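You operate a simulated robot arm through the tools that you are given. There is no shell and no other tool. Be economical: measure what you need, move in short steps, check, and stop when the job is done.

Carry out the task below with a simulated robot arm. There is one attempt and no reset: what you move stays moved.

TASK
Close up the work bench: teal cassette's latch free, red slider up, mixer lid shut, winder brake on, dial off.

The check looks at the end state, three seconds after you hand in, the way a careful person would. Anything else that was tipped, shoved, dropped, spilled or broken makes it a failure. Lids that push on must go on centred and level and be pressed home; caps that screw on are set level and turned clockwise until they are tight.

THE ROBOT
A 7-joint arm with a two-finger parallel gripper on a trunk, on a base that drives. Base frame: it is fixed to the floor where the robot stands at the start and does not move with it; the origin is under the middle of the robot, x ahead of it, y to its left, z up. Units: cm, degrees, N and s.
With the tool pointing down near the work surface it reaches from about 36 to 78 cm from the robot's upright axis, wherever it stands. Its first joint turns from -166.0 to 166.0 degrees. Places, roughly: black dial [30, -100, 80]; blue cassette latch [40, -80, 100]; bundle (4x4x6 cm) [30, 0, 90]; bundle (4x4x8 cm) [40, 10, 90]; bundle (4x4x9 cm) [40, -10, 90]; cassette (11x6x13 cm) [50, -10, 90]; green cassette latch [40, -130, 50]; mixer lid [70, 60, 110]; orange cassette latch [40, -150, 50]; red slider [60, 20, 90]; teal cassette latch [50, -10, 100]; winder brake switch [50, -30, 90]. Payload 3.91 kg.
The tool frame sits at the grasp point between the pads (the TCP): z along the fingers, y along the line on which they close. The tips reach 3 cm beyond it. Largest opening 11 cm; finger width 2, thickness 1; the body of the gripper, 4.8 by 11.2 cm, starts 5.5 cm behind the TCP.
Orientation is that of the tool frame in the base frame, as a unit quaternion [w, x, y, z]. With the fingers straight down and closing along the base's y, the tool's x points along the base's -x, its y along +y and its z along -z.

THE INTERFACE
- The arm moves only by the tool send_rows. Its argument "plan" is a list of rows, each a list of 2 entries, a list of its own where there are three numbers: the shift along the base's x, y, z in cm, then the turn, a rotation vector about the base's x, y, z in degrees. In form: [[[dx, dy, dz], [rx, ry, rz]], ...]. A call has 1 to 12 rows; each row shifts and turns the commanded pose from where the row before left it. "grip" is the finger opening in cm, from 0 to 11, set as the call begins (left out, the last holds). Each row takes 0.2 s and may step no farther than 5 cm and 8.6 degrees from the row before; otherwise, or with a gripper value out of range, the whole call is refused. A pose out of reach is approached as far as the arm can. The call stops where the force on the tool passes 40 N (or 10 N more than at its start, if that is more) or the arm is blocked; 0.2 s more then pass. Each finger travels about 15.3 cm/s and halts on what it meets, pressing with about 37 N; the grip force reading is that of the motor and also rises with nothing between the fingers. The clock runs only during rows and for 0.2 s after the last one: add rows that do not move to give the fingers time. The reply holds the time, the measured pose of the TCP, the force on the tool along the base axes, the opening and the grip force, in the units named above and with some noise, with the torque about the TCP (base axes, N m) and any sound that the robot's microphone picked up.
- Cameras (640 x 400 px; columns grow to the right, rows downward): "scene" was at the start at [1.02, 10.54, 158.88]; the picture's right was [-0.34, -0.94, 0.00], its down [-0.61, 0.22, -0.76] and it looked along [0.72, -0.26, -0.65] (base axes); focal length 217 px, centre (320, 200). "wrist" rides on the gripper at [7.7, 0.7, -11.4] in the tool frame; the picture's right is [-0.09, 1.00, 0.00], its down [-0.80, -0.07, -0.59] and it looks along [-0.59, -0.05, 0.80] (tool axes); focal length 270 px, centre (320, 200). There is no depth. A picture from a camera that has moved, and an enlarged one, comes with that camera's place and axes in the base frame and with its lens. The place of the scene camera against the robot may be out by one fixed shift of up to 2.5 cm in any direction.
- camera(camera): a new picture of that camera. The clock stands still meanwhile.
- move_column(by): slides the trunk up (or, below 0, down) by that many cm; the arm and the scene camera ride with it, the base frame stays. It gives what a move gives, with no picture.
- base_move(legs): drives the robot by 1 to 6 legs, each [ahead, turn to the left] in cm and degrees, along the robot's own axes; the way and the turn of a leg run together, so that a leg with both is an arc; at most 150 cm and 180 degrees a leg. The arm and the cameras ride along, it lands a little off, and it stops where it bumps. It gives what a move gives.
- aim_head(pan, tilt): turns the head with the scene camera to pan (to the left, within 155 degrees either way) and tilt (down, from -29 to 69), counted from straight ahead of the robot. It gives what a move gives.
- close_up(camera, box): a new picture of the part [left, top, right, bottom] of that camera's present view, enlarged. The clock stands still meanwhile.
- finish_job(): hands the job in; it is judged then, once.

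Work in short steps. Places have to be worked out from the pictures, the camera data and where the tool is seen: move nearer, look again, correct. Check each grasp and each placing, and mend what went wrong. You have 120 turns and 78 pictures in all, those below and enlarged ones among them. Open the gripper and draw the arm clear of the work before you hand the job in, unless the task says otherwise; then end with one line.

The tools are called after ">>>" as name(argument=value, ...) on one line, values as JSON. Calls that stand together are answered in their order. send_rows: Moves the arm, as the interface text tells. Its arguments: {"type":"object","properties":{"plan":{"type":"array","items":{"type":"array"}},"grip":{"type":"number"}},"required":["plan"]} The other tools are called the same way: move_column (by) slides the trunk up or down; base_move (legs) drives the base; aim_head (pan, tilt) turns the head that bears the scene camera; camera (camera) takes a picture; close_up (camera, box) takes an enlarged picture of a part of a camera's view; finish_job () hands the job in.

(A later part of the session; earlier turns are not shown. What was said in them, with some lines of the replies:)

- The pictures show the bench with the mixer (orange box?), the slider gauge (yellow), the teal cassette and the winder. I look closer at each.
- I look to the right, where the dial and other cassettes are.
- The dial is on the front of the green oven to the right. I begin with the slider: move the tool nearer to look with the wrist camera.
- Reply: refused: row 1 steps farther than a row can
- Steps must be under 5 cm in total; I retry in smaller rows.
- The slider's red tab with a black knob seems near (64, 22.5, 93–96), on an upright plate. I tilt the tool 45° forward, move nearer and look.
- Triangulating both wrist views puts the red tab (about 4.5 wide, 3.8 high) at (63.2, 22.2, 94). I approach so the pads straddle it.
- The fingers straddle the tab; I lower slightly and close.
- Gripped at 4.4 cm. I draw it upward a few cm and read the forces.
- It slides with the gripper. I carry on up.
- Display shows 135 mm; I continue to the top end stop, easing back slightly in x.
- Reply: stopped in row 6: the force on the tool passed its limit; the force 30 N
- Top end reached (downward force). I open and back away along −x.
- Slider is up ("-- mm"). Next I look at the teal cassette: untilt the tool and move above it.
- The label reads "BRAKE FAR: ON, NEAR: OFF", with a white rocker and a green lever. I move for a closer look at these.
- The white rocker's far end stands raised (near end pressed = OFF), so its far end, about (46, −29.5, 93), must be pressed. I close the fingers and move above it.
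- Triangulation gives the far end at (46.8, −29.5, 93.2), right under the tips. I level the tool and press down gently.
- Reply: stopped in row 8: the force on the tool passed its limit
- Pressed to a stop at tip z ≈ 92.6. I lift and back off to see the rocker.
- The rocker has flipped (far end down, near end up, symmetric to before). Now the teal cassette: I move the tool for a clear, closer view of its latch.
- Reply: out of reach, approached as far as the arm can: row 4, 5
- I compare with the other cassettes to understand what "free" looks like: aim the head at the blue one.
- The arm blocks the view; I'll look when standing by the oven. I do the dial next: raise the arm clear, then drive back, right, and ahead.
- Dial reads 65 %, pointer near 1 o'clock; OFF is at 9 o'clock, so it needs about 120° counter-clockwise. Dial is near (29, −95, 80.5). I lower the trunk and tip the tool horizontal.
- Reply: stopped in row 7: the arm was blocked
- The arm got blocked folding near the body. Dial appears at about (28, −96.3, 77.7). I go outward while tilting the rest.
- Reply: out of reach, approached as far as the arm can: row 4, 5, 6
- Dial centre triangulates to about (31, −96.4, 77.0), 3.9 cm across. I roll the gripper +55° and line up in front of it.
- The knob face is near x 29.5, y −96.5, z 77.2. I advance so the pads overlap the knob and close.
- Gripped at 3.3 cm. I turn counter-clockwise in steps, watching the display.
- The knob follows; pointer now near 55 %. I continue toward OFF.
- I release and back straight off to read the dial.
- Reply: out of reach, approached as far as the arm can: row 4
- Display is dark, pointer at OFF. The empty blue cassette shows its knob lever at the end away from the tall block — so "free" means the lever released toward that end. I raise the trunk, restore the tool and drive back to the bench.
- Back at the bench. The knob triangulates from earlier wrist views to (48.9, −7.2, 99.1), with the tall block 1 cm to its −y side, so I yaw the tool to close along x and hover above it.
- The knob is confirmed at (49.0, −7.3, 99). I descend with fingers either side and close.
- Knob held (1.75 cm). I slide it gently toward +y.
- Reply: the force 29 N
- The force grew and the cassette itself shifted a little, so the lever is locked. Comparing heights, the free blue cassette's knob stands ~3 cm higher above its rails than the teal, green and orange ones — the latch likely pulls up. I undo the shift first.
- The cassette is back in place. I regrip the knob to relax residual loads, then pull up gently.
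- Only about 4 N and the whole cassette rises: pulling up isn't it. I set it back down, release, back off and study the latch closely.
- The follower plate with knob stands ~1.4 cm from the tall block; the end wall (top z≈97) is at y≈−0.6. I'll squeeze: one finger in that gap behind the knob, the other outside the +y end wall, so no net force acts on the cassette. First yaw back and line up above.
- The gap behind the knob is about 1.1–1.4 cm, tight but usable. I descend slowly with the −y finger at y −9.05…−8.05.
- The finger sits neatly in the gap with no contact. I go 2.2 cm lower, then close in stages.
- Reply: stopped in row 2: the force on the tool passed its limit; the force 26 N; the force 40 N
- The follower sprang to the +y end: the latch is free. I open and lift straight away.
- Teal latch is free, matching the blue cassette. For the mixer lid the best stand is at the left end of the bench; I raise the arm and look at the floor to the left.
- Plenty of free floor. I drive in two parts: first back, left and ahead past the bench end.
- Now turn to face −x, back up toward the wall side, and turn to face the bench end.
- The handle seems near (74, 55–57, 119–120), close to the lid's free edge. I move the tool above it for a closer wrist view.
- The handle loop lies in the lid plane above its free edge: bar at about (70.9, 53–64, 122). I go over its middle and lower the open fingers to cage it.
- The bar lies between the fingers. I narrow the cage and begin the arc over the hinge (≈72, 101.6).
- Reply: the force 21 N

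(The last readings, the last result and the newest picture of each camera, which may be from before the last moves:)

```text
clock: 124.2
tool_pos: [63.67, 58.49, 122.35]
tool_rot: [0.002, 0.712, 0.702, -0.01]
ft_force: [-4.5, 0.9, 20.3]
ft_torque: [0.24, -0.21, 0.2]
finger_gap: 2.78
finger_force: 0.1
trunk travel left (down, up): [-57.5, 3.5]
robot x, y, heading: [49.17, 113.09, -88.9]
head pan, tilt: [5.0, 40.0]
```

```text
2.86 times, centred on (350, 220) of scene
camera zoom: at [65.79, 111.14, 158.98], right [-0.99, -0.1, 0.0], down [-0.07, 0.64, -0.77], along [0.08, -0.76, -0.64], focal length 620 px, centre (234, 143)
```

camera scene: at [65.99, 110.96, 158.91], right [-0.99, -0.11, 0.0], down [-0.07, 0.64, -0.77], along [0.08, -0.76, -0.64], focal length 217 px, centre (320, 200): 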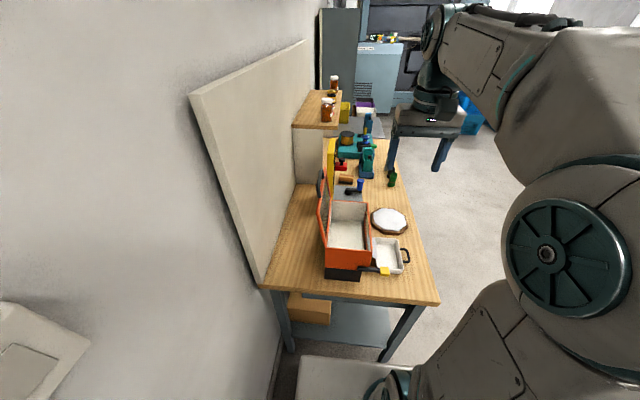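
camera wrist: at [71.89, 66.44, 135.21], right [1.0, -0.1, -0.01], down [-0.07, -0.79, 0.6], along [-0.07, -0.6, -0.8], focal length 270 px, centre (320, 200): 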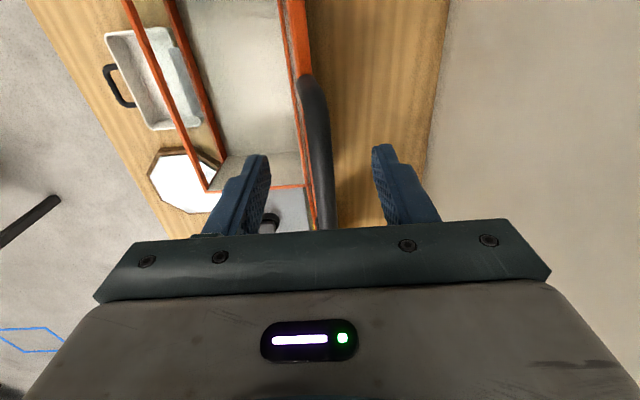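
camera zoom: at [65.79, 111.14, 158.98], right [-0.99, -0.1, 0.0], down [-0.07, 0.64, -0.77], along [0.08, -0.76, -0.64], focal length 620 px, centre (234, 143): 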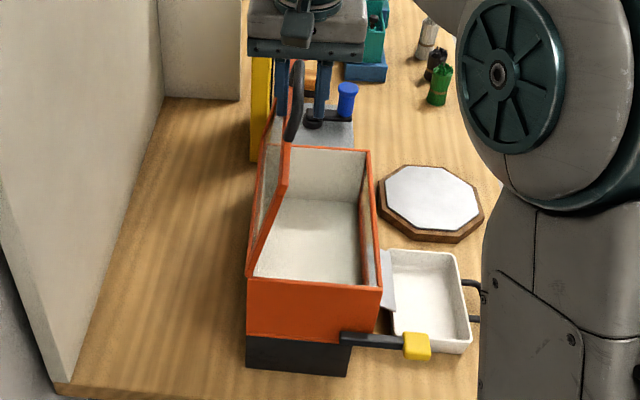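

The lid is swinging; a 20 N upward force shows the tips ride a little low. I raise slightly and continue the arc.

>>> send_rows(plan=[[[-0.5, 0, 1], [0, 0, 0]], [[-1.5, 0, -0.4], [0, 0, 0]], [[-1.5, 0, -0.9], [0, 0, 0]], [[-1.5, 0, -1.1], [0, 0, 0]]], grip=3.6)

>>> close_up(camera="scene", box=[270, 150, 430, 290])

```text
clock: 125.2
tool_pos: [58.72, 58.75, 120.61]
tool_rot: [0.0, 0.711, 0.703, -0.009]
ft_force: [-1.8, -0.5, 0.2]
ft_torque: [0.01, 0.05, 0.03]
finger_gap: 3.63
finger_force: 0.9
trunk travel left (down, up): [-57.5, 3.5]
robot x, y, heading: [49.67, 112.8, -89.1]
head pan, tilt: [5.0, 40.0]
```

```text
2.86 times, centred on (350, 220) of scene
camera zoom: at [65.95, 110.94, 158.92], right [-0.99, -0.1, 0.0], down [-0.07, 0.64, -0.77], along [0.08, -0.76, -0.64], focal length 620 px, centre (234, 143)
```

zoom: 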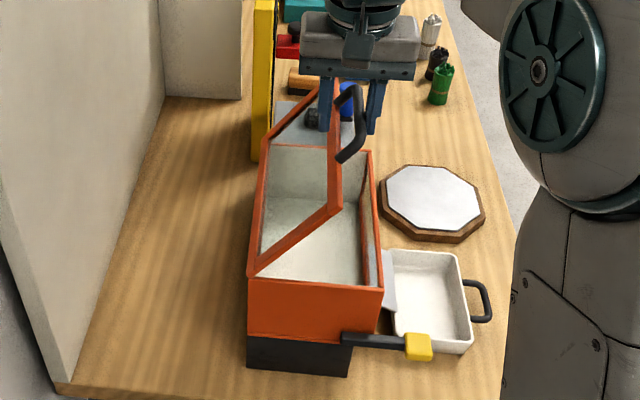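

The lid is at about 45° and under control. I continue the arc downward.

>>> send_rows(plan=[[[-1.4, 0, -1.9], [0, 0, 0]], [[-1.3, 0, -2.0], [0, 0, 0]], [[-1.0, 0, -2.0], [0, 0, 0]], [[-0.8, 0, -2], [0, 0, 0]]])

>>> close_up(camera="scene", box=[270, 150, 430, 290])

```text
clock: 126.2
tool_pos: [53.26, 58.68, 113.27]
tool_rot: [-0.001, 0.714, 0.7, -0.015]
ft_force: [-16.8, 5.2, 8.6]
ft_torque: [0.18, 0.03, 0.1]
finger_gap: 5.19
finger_force: 16.8
trunk travel left (down, up): [-57.5, 3.5]
robot x, y, heading: [49.36, 113.15, -89.4]
head pan, tilt: [5.0, 40.0]
stopped in row 4: the force on the tool passed its limit (the readings are from after the stop); the commanded pose is now the measured one
```

```text
2.86 times, centred on (350, 220) of scene
camera zoom: at [65.82, 111.03, 158.91], right [-1.0, -0.09, 0.0], down [-0.06, 0.64, -0.77], along [0.07, -0.76, -0.64], focal length 620 px, centre (234, 143)
```

zoom: 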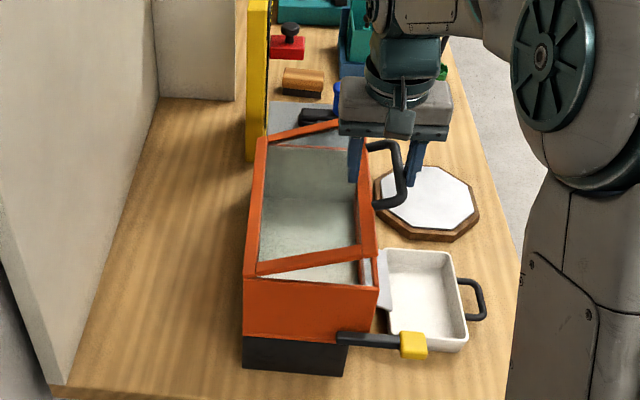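

The fingers are wedged between bar and lid edge at ~65°. I open, lift clear, and see where the lid rests.

>>> send_rows(plan=[[[0, 0, 0.5], [0, 0, 0]], [[0, 0, 0.5], [0, 0, 0]], [[0, 0, 3], [0, 0, 0]], [[0, 0, 4], [0, 0, 0]], [[3, 0, 2], [0, 0, 0]]], grip=8.5)

>>> close_up(camera="scene", box=[270, 150, 430, 290])

```text
clock: 127.4
tool_pos: [56.76, 58.65, 123.18]
tool_rot: [-0.001, 0.713, 0.701, -0.011]
ft_force: [0.4, 1.3, 0.8]
ft_torque: [-0.02, -0.02, 0.03]
finger_gap: 8.5
finger_force: 0.0
trunk travel left (down, up): [-57.5, 3.5]
robot x, y, heading: [49.63, 112.78, -89.3]
head pan, tilt: [5.0, 40.0]
```

```text
2.86 times, centred on (350, 220) of scene
camera zoom: at [66.06, 110.85, 158.9], right [-1.0, -0.1, 0.0], down [-0.06, 0.64, -0.77], along [0.08, -0.76, -0.64], focal length 620 px, centre (234, 143)
```

zoom: 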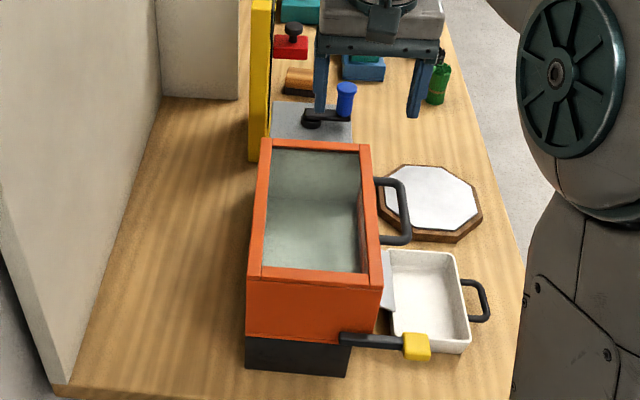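

The lid has fallen shut flush. I close the fingers and press lightly on the front frame to make sure it's home.

>>> send_rows(plan=[[[0.2, 0, 0], [0, 0, 0]], [[0, 0, -4.5], [0, 0, 0]], [[0, 0, -4.5], [0, 0, 0]], [[0, 0, -4.5], [0, 0, 0]], [[0, 0, -1.5], [0, 0, 0]], [[0, 0, -0.8], [0, 0, 0]], [[0, 0, -0.6], [0, 0, 0]], [[0, 0, -0.6], [0, 0, 0]], [[0, 0, -0.5], [0, 0, 0]], [[0, 0, -0.5], [0, 0, 0]], [[0, 0, -0.5], [0, 0, 0]]], grip=0)

```text
clock: 128.8
tool_pos: [56.95, 58.65, 108.1]
tool_rot: [0.006, 0.713, 0.701, -0.016]
ft_force: [-1.7, 11.2, 22.5]
ft_torque: [0.51, -0.03, 0.08]
finger_gap: 0.0
finger_force: 37.2
trunk travel left (down, up): [-57.5, 3.5]
robot x, y, heading: [49.4, 112.96, -89.1]
head pan, tilt: [5.0, 40.0]
stopped in row 7: the force on the tool passed its limit (the readings are from after the stop); the commanded pose is now the measured one
```

Firm contact at z≈105: the lid is home. I lift and draw the arm clear, then take a last look at the bench.

>>> send_rows(plan=[[[0, 0, 3], [0, 0, 0]], [[0, 0, 4.5], [0, 0, 0]], [[0, 0, 4.5], [0, 0, 0]], [[0, 0, 4.5], [0, 0, 0]], [[0, 0, 4.5], [0, 0, 0]], [[-2, 3, 3], [0, 0, 0]], [[-2, 3, 3], [0, 0, 0]], [[0, 4, 0], [0, 0, 0]]], grip=8)

>>> close_up(camera="scene", box=[260, 100, 440, 290])

```text
clock: 130.6
tool_pos: [52.91, 68.39, 135.03]
tool_rot: [0.006, 0.713, 0.701, -0.015]
ft_force: [0.0, 0.7, 0.7]
ft_torque: [-0.04, -0.02, 0.01]
finger_gap: 7.97
finger_force: 0.1
trunk travel left (down, up): [-57.5, 3.5]
robot x, y, heading: [49.55, 113.13, -89.1]
head pan, tilt: [5.0, 40.0]
```

```text
2.11 times, centred on (350, 195) of scene
camera zoom: at [65.99, 111.03, 158.91], right [-1.0, -0.1, 0.0], down [-0.06, 0.64, -0.77], along [0.08, -0.76, -0.64], focal length 457 px, centre (257, 210)
```

zoom: 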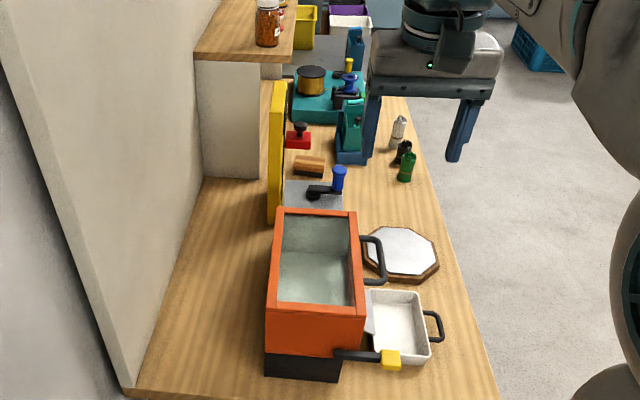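

Everything stands well. One last check of the rocker from this side.

>>> close_up(camera="scene", box=[330, 125, 390, 165])

```text
10.00 times, centred on (360, 145) of scene
camera zoom: at [65.99, 111.03, 158.91], right [-1.0, -0.1, 0.0], down [-0.06, 0.64, -0.77], along [0.08, -0.76, -0.64], focal length 2169 px, centre (-80, 750)
```

zoom: 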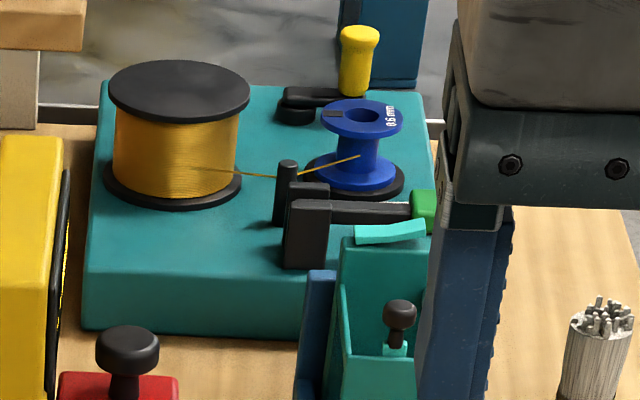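

All five items are in the wanted state (I checked the rocker right after pressing it; it's hidden in this view). The gripper is open and the arm is clear, so I hand in.

>>> finish_job()

```text
The job is handed in.
```

I closed up the work bench and handed the job in: the teal cassette's latch is free, the red slider is up, the mixer lid is shut and pressed home, the winder brake is on and the dial is off. The winder brake switch was out of view in my last look at the bench, so that one rests on the picture I took just after pressing it.
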